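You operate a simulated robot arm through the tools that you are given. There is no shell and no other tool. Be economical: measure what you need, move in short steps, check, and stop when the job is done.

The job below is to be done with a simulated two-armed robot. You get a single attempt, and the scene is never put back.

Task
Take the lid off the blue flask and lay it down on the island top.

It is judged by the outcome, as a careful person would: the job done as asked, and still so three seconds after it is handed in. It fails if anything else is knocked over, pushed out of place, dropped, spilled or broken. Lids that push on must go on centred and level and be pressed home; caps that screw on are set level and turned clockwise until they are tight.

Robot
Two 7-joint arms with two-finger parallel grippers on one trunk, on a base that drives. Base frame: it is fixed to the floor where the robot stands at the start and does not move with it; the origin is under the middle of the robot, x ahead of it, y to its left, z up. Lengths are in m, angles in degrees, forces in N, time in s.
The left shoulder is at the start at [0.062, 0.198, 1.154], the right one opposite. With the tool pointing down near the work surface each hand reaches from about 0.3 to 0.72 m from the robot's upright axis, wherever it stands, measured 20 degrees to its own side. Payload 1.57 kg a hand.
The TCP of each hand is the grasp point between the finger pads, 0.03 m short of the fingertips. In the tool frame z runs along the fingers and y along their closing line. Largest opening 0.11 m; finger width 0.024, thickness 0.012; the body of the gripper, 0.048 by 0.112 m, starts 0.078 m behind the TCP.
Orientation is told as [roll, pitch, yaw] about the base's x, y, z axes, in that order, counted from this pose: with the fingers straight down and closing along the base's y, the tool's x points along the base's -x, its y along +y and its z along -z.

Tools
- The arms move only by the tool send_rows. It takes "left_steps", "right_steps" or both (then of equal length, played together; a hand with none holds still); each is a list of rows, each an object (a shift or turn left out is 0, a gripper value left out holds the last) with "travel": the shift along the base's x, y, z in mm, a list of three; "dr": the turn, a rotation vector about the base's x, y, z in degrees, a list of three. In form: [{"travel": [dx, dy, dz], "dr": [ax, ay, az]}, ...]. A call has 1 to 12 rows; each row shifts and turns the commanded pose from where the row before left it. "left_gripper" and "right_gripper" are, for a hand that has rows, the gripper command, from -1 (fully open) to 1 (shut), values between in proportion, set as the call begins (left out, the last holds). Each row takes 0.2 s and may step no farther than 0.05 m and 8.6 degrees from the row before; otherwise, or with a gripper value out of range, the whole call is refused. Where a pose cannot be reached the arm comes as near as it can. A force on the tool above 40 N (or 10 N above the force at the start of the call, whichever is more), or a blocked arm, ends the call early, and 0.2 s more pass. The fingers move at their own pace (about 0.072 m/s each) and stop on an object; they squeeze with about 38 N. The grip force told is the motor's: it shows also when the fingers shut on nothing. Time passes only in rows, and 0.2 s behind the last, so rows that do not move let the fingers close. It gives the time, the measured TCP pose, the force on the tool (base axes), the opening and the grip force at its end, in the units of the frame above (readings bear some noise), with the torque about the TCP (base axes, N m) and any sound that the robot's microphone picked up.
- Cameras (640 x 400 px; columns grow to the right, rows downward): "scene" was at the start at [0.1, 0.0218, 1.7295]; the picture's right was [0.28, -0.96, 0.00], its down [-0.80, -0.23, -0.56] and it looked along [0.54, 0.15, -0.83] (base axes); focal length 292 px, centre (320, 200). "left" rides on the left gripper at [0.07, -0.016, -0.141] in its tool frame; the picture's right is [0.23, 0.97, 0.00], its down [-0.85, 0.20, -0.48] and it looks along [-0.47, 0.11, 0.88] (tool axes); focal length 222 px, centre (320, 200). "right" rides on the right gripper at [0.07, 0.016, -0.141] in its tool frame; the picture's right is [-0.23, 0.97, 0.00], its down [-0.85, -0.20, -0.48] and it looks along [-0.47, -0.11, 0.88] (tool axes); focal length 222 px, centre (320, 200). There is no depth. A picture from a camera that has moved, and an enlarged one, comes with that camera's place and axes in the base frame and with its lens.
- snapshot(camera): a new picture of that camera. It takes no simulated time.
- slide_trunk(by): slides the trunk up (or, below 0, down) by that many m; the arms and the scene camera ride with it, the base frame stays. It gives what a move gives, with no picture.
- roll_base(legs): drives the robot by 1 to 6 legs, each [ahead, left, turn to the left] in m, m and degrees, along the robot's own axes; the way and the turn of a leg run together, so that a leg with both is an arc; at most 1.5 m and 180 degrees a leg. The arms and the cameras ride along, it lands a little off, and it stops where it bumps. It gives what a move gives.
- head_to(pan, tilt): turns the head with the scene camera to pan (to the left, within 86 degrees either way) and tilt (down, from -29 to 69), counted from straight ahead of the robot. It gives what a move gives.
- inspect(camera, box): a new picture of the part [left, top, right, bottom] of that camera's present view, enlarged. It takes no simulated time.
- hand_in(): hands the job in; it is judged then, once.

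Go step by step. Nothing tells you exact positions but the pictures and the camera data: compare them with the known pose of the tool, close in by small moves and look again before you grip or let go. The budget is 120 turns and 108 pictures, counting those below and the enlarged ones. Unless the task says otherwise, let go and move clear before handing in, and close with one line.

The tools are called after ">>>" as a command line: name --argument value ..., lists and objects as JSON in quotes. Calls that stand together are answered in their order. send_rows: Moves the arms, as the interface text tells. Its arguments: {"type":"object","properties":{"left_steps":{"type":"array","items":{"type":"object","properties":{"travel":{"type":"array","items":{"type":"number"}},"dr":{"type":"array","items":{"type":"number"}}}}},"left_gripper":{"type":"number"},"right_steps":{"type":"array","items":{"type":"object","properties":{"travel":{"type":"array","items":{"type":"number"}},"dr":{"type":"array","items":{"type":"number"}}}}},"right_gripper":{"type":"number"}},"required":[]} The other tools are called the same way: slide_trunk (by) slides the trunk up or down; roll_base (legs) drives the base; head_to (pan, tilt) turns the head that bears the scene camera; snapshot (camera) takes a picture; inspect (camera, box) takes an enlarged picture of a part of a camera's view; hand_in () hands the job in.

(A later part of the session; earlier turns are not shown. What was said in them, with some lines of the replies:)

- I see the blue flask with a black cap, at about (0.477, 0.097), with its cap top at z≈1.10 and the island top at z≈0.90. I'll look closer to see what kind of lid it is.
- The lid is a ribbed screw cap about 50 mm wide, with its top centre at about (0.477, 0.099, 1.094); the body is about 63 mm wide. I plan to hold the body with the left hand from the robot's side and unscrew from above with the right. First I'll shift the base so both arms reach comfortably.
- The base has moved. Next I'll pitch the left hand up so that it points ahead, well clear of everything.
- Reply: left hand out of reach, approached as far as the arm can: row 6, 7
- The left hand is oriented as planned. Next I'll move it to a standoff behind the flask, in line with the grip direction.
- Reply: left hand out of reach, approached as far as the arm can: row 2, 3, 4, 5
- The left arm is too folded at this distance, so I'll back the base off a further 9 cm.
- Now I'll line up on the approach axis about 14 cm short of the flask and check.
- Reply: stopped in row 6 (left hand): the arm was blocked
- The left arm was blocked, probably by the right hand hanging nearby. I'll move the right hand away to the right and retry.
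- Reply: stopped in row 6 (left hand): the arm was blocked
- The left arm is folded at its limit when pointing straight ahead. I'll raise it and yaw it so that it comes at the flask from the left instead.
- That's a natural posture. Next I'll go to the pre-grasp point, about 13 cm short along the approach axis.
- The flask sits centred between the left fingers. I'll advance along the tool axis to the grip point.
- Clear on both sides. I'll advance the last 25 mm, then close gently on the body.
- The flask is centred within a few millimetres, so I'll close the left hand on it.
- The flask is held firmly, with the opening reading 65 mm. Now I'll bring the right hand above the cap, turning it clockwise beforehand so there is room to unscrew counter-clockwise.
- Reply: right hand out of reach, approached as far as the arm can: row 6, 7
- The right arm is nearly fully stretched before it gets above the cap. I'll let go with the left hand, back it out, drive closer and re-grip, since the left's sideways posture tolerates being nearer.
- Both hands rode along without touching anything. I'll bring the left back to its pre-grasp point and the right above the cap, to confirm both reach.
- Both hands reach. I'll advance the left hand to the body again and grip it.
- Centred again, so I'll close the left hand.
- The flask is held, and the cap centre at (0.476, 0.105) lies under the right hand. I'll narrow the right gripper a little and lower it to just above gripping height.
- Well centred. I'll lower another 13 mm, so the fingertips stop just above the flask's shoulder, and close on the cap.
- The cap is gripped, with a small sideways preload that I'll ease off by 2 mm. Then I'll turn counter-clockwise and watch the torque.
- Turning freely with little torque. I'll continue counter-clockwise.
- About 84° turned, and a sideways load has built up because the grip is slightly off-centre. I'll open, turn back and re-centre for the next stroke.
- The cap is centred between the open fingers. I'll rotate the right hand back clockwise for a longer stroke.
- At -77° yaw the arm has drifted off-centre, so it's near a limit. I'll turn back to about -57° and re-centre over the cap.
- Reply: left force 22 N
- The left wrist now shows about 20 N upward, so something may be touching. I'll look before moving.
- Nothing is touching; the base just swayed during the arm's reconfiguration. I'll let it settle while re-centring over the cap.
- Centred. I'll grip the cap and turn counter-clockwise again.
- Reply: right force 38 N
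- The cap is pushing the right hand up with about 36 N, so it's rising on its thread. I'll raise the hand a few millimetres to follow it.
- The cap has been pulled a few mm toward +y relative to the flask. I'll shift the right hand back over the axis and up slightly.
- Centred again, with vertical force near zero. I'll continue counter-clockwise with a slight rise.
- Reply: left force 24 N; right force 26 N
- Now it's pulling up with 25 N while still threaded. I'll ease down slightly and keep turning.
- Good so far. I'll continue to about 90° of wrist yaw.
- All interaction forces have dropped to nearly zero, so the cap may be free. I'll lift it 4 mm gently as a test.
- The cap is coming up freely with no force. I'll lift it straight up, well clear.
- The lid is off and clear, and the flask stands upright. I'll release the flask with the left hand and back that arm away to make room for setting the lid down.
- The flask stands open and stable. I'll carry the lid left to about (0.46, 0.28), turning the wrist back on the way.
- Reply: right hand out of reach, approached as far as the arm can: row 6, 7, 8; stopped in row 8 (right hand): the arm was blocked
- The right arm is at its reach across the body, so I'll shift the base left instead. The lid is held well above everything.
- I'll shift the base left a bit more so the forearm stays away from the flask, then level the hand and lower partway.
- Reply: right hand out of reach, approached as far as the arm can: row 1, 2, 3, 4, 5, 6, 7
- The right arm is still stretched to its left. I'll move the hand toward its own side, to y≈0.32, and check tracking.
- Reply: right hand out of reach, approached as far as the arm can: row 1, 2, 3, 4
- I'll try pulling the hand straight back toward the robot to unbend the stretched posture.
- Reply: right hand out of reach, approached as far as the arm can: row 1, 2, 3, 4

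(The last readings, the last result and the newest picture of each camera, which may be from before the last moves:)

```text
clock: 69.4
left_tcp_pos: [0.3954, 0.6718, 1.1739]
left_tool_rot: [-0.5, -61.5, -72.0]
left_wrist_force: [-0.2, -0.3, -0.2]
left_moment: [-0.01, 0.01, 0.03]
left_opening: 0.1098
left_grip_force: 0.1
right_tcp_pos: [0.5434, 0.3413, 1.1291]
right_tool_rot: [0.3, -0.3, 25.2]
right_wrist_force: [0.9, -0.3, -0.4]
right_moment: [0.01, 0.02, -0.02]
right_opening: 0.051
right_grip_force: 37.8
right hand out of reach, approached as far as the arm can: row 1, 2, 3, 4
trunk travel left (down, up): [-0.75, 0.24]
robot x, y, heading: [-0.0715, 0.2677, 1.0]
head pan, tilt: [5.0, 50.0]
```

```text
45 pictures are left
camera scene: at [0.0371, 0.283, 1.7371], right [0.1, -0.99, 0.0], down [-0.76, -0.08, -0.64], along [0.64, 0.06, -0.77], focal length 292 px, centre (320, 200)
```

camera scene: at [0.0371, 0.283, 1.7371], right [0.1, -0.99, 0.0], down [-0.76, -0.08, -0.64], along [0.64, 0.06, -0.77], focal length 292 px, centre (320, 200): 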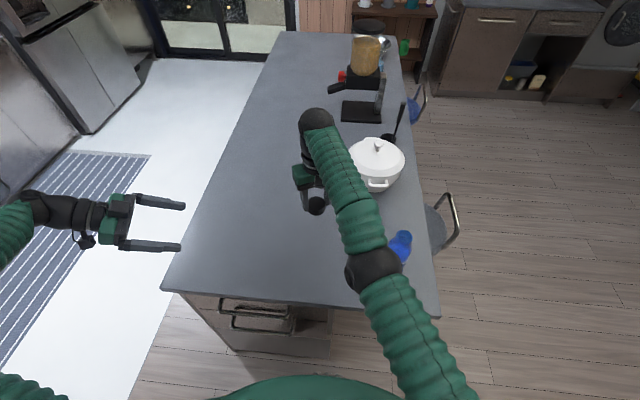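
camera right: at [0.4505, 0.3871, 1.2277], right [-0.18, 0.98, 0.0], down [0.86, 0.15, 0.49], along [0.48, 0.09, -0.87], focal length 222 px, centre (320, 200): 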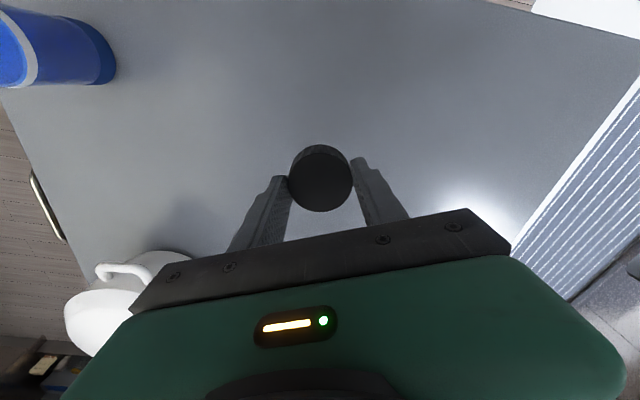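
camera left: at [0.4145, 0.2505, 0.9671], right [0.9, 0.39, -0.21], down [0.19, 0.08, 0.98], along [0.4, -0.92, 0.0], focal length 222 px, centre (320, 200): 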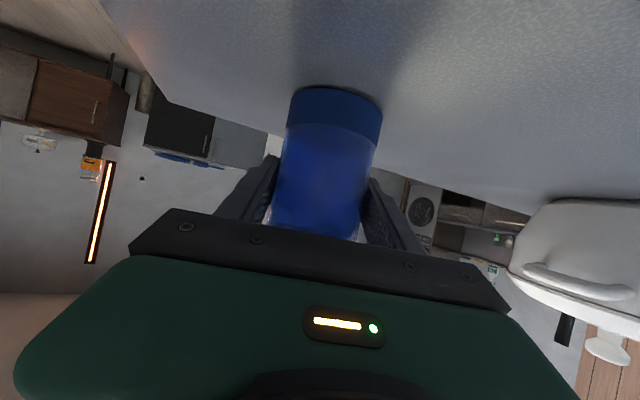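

The arm is straight and won't fold back in, but it holds the lid level over a clear patch of table at about (0.54, 0.34). I'll raise the left hand for clearance and lower the whole trunk instead.

>>> send_rows --left_steps '[{"travel": [0, 5, 25]}, {"travel": [0, 5, 25]}, {"travel": [0, 5, 25]}, {"travel": [0, 5, 25]}, {}]'

>>> slide_trunk --by -0.1

>>> snapshot --camera "scene"

>>> snapshot --camera "right"

>>> snapshot --camera "left"

```text
clock: 70.6
left_tcp_pos: [0.3951, 0.6904, 1.2752]
left_tool_rot: [-0.4, -61.5, -72.1]
left_wrist_force: [0.4, 0.0, 0.1]
left_moment: [0.02, -0.01, 0.04]
left_opening: 0.11
left_grip_force: 0.1
right_tcp_pos: [0.5429, 0.3413, 1.1283]
right_tool_rot: [0.2, -0.4, 25.2]
right_wrist_force: [0.3, -0.4, -1.0]
right_moment: [-0.02, -0.01, 0.02]
right_opening: 0.0508
right_grip_force: 37.4
trunk travel left (down, up): [-0.75, 0.24]
robot x, y, heading: [-0.0721, 0.2686, 0.7]
head pan, tilt: [5.0, 50.0]
```

```text
clock: 72.0
left_tcp_pos: [0.3937, 0.6902, 1.1742]
left_tool_rot: [-0.4, -61.5, -72.0]
left_wrist_force: [-0.1, -1.0, 0.3]
left_moment: [0.03, 0.01, 0.04]
left_opening: 0.1099
left_grip_force: 0.0
right_tcp_pos: [0.5417, 0.342, 1.0299]
right_tool_rot: [0.4, -0.4, 25.2]
right_wrist_force: [-0.2, 0.0, -0.7]
right_moment: [0.01, -0.04, 0.03]
right_opening: 0.051
right_grip_force: 38.0
trunk travel left (down, up): [-0.65, 0.34]
robot x, y, heading: [-0.0745, 0.2667, 1.0]
head pan, tilt: [5.0, 50.0]
```

```text
44 pictures are left
camera scene: at [0.0367, 0.2817, 1.6372], right [0.1, -0.99, 0.0], down [-0.76, -0.08, -0.64], along [0.64, 0.06, -0.77], focal length 292 px, centre (320, 200)
```

scene: 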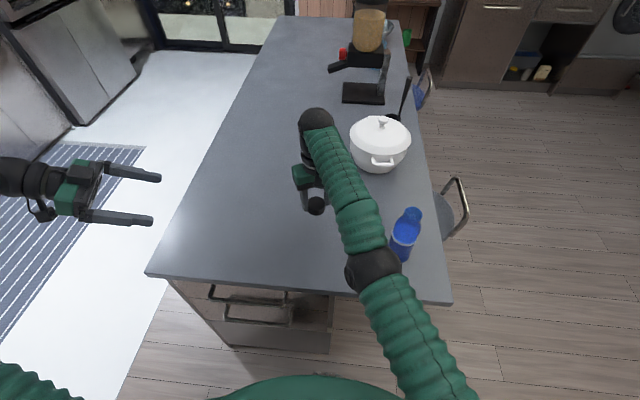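

```text
43 pictures are left
camera right: at [0.4714, 0.326, 1.1706], right [-0.21, 0.98, 0.01], down [0.86, 0.18, 0.48], along [0.47, 0.11, -0.88], focal length 222 px, centre (320, 200)
```

right: 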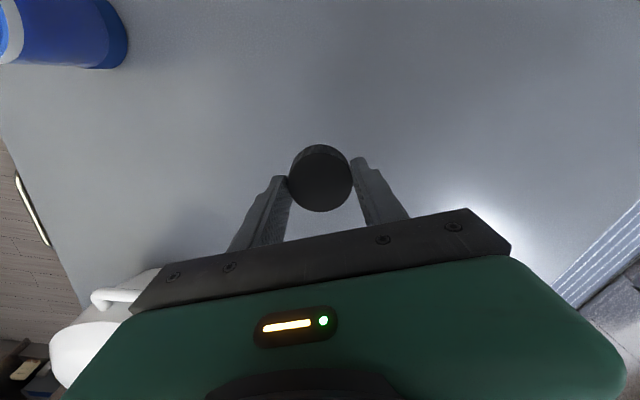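

```text
42 pictures are left
camera left: at [0.3307, 0.8347, 1.1792], right [0.89, 0.4, -0.2], down [0.19, 0.07, 0.98], along [0.4, -0.91, -0.01], focal length 222 px, centre (320, 200)
```

left: 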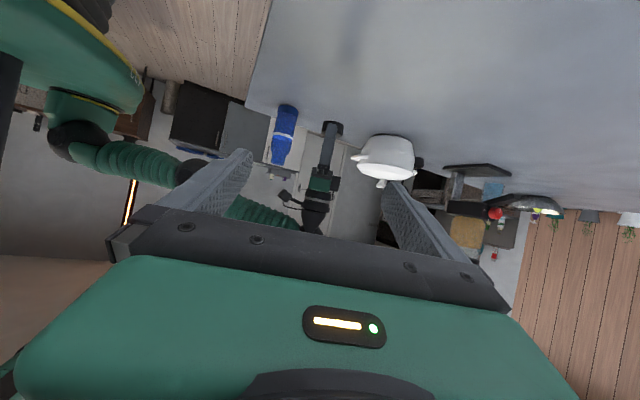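

The left camera gives a good side view (upside down). I'll zoom in on the lid and the elbow relative to the flask.

>>> inspect --camera "left" --box '[180, 90, 380, 220]'

>>> slide_trunk --by -0.05

>>> inspect --camera "left" --box '[180, 90, 380, 220]'

```text
3.08 times, centred on (280, 155) of left
camera zoom: at [0.3307, 0.8347, 1.1792], right [0.89, 0.4, -0.2], down [0.19, 0.07, 0.98], along [0.4, -0.91, -0.01], focal length 684 px, centre (443, 338)
```

zoom: 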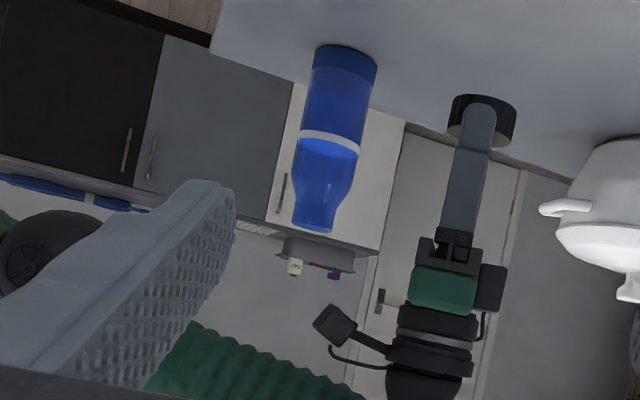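

```text
clock: 72.9
left_tcp_pos: [0.3935, 0.6905, 1.125]
left_tool_rot: [-0.3, -61.4, -72.1]
left_wrist_force: [-0.5, 0.3, -0.3]
left_moment: [-0.02, 0.02, -0.02]
left_opening: 0.1102
left_grip_force: 0.0
right_tcp_pos: [0.5432, 0.3416, 0.9794]
right_tool_rot: [0.3, -0.4, 25.1]
right_wrist_force: [0.1, -0.2, 0.6]
right_moment: [0.01, 0.02, -0.02]
right_opening: 0.051
right_grip_force: 38.1
trunk travel left (down, up): [-0.6, 0.39]
robot x, y, heading: [-0.0767, 0.2684, 0.8]
head pan, tilt: [5.0, 50.0]
```

```text
3.08 times, centred on (280, 155) of left
camera zoom: at [0.3305, 0.8346, 1.1293], right [0.89, 0.4, -0.2], down [0.19, 0.07, 0.98], along [0.4, -0.91, -0.01], focal length 684 px, centre (443, 338)
```

zoom: 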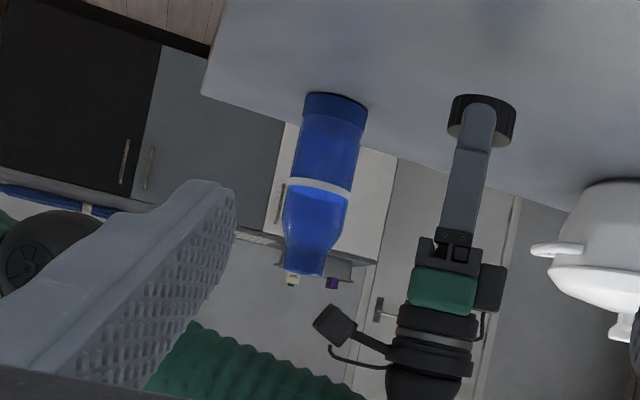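

About 4 cm remain. I'll lower 3 cm more and check.

>>> slide_trunk --by -0.03

>>> inspect --camera "left" --box '[260, 90, 380, 168]'

>>> snapshot --camera "right"

```text
clock: 73.6
left_tcp_pos: [0.3925, 0.6895, 1.0943]
left_tool_rot: [-0.3, -61.5, -72.1]
left_wrist_force: [0.2, 0.4, 0.4]
left_moment: [0.02, -0.01, 0.01]
left_opening: 0.11
left_grip_force: 0.0
right_tcp_pos: [0.5416, 0.3417, 0.9501]
right_tool_rot: [0.2, -0.4, 25.3]
right_wrist_force: [-1.3, -0.1, -0.6]
right_moment: [-0.03, -0.01, -0.02]
right_opening: 0.0508
right_grip_force: 38.1
trunk travel left (down, up): [-0.57, 0.42]
robot x, y, heading: [-0.0744, 0.2693, 0.6]
head pan, tilt: [5.0, 50.0]
```

```text
5.13 times, centred on (320, 129) of left
camera zoom: at [0.3303, 0.8347, 1.0992], right [0.89, 0.4, -0.2], down [0.19, 0.07, 0.98], along [0.4, -0.91, -0.01], focal length 1139 px, centre (320, 564)
```

zoom: 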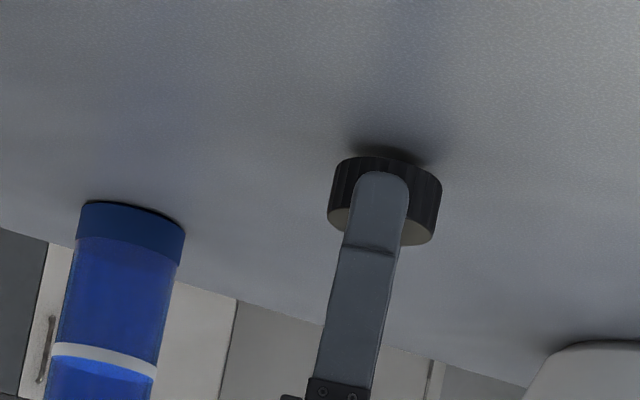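

```text
38 pictures are left
camera right: at [0.471, 0.326, 1.0908], right [-0.21, 0.98, 0.01], down [0.86, 0.18, 0.48], along [0.47, 0.11, -0.88], focal length 222 px, centre (320, 200)
```

right: 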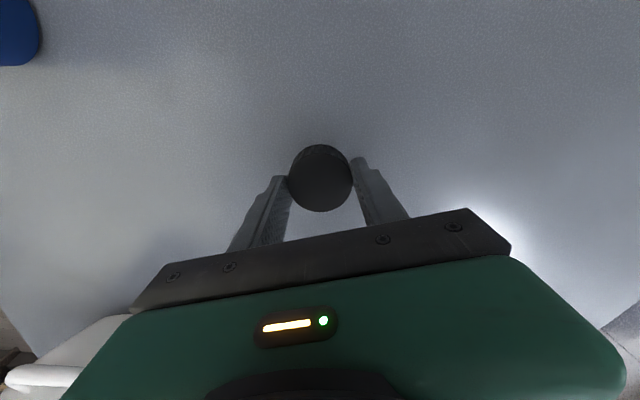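

Close to the table now. I'll lower in small steps and watch the force.

>>> slide_trunk --by -0.008

>>> inspect --camera "left" --box '[260, 90, 380, 168]'

```text
clock: 74.2
left_tcp_pos: [0.3942, 0.6895, 1.0857]
left_tool_rot: [-0.3, -61.5, -72.1]
left_wrist_force: [0.0, 0.6, -0.9]
left_moment: [0.04, -0.03, -0.02]
left_opening: 0.1099
left_grip_force: 0.1
right_tcp_pos: [0.5424, 0.3414, 0.9421]
right_tool_rot: [0.2, -0.3, 25.2]
right_wrist_force: [0.9, 0.3, -0.1]
right_moment: [-0.01, 0.01, -0.01]
right_opening: 0.0509
right_grip_force: 38.2
trunk travel left (down, up): [-0.562, 0.428]
robot x, y, heading: [-0.0771, 0.2688, 0.8]
head pan, tilt: [5.0, 50.0]
```

```text
5.13 times, centred on (320, 129) of left
camera zoom: at [0.3306, 0.8348, 1.0909], right [0.89, 0.4, -0.2], down [0.19, 0.07, 0.98], along [0.4, -0.91, -0.01], focal length 1139 px, centre (320, 564)
```

zoom: 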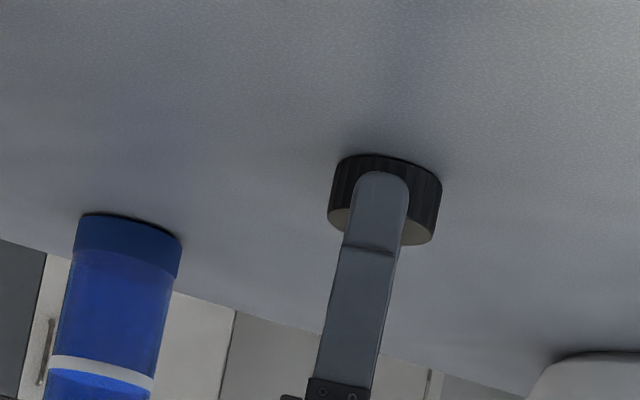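

>>> slide_trunk --by -0.003

>>> inspect --camera "left" --box '[260, 90, 380, 168]'

```text
clock: 74.7
left_tcp_pos: [0.3931, 0.689, 1.0834]
left_tool_rot: [-0.3, -61.5, -72.2]
left_wrist_force: [-0.6, 0.0, -0.1]
left_moment: [0.01, 0.01, -0.02]
left_opening: 0.11
left_grip_force: 0.0
right_tcp_pos: [0.5427, 0.3411, 0.9388]
right_tool_rot: [0.2, -0.6, 25.3]
right_wrist_force: [0.9, 0.5, 9.4]
right_moment: [-0.23, -0.01, 0.01]
right_opening: 0.0509
right_grip_force: 37.9
trunk travel left (down, up): [-0.559, 0.431]
robot x, y, heading: [-0.0729, 0.269, 0.9]
head pan, tilt: [5.0, 50.0]
```

```text
5.13 times, centred on (320, 129) of left
camera zoom: at [0.3301, 0.8345, 1.0885], right [0.89, 0.4, -0.2], down [0.19, 0.07, 0.98], along [0.4, -0.91, -0.01], focal length 1139 px, centre (320, 564)
```

zoom: 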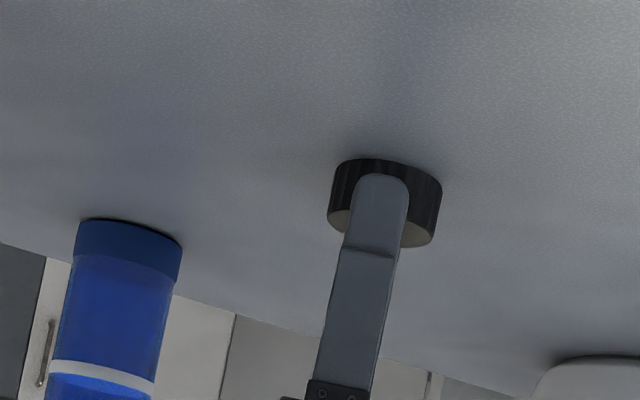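

Contact is made at about 9 N and the lid sits flat on the table. I'll open the right hand, then raise the trunk straight up.

>>> send_rows --right_steps '[{}, {}, {}, {}]' --right_gripper -0.6

>>> slide_trunk --by 0.15

>>> snapshot --camera "scene"

>>> snapshot --camera "left"

>>> snapshot --camera "right"

```text
clock: 75.7
left_tcp_pos: [0.3932, 0.6896, 1.0824]
left_tool_rot: [-0.4, -61.6, -72.0]
left_wrist_force: [0.9, 0.6, 0.2]
left_moment: [0.02, -0.01, -0.01]
left_opening: 0.1103
left_grip_force: 0.1
right_tcp_pos: [0.5423, 0.341, 0.9385]
right_tool_rot: [0.3, -0.3, 25.2]
right_wrist_force: [-0.6, 0.3, 0.0]
right_moment: [0.02, 0.0, -0.04]
right_opening: 0.088
right_grip_force: 0.1
trunk travel left (down, up): [-0.559, 0.431]
robot x, y, heading: [-0.0705, 0.2688, 0.8]
head pan, tilt: [5.0, 50.0]
```

```text
clock: 77.5
left_tcp_pos: [0.3931, 0.6904, 1.2322]
left_tool_rot: [-0.4, -61.5, -72.0]
left_wrist_force: [0.3, 0.2, 0.5]
left_moment: [0.05, 0.02, -0.01]
left_opening: 0.1101
left_grip_force: 0.0
right_tcp_pos: [0.543, 0.342, 1.0882]
right_tool_rot: [0.3, -0.3, 25.2]
right_wrist_force: [0.5, 0.4, -0.9]
right_moment: [-0.02, -0.01, -0.02]
right_opening: 0.0879
right_grip_force: 0.1
trunk travel left (down, up): [-0.709, 0.281]
robot x, y, heading: [-0.0729, 0.2659, 0.9]
head pan, tilt: [5.0, 50.0]
```

```text
35 pictures are left
camera scene: at [0.037, 0.2818, 1.6961], right [0.1, -0.99, 0.0], down [-0.76, -0.08, -0.64], along [0.64, 0.06, -0.77], focal length 292 px, centre (320, 200)
```

scene: 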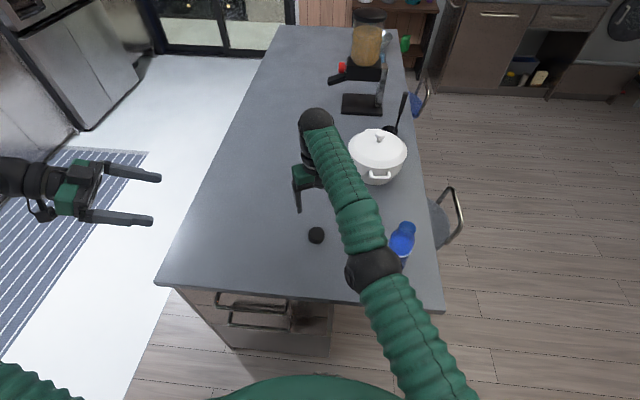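

```text
34 pictures are left
camera left: at [0.331, 0.8349, 1.2378], right [0.89, 0.4, -0.2], down [0.19, 0.07, 0.98], along [0.4, -0.91, -0.01], focal length 222 px, centre (320, 200)
```

left: 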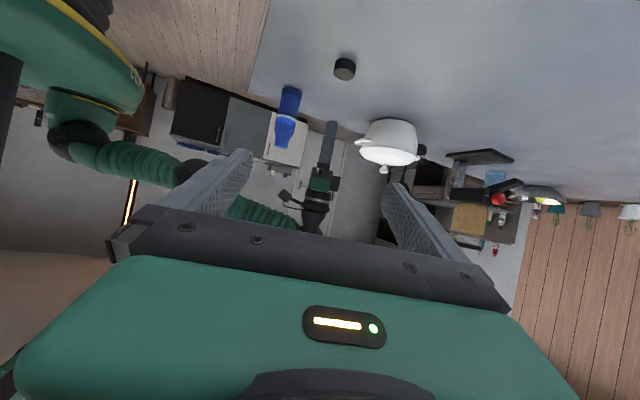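

```text
33 pictures are left
camera right: at [0.4717, 0.3262, 1.2292], right [-0.21, 0.98, 0.01], down [0.86, 0.18, 0.48], along [0.47, 0.11, -0.88], focal length 222 px, centre (320, 200)
```

right: 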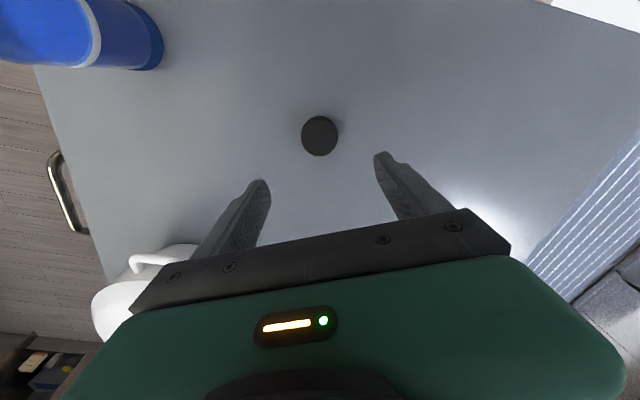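

The lid lies flat on the island top, the flask stands upright and open, nothing else has moved, and both hands are clear. I'm handing in.

>>> hand_in

```text
The job is handed in.
```

I unscrewed the blue flask's lid and laid it flat on the island top; the flask is still standing upright, and the job is handed in.
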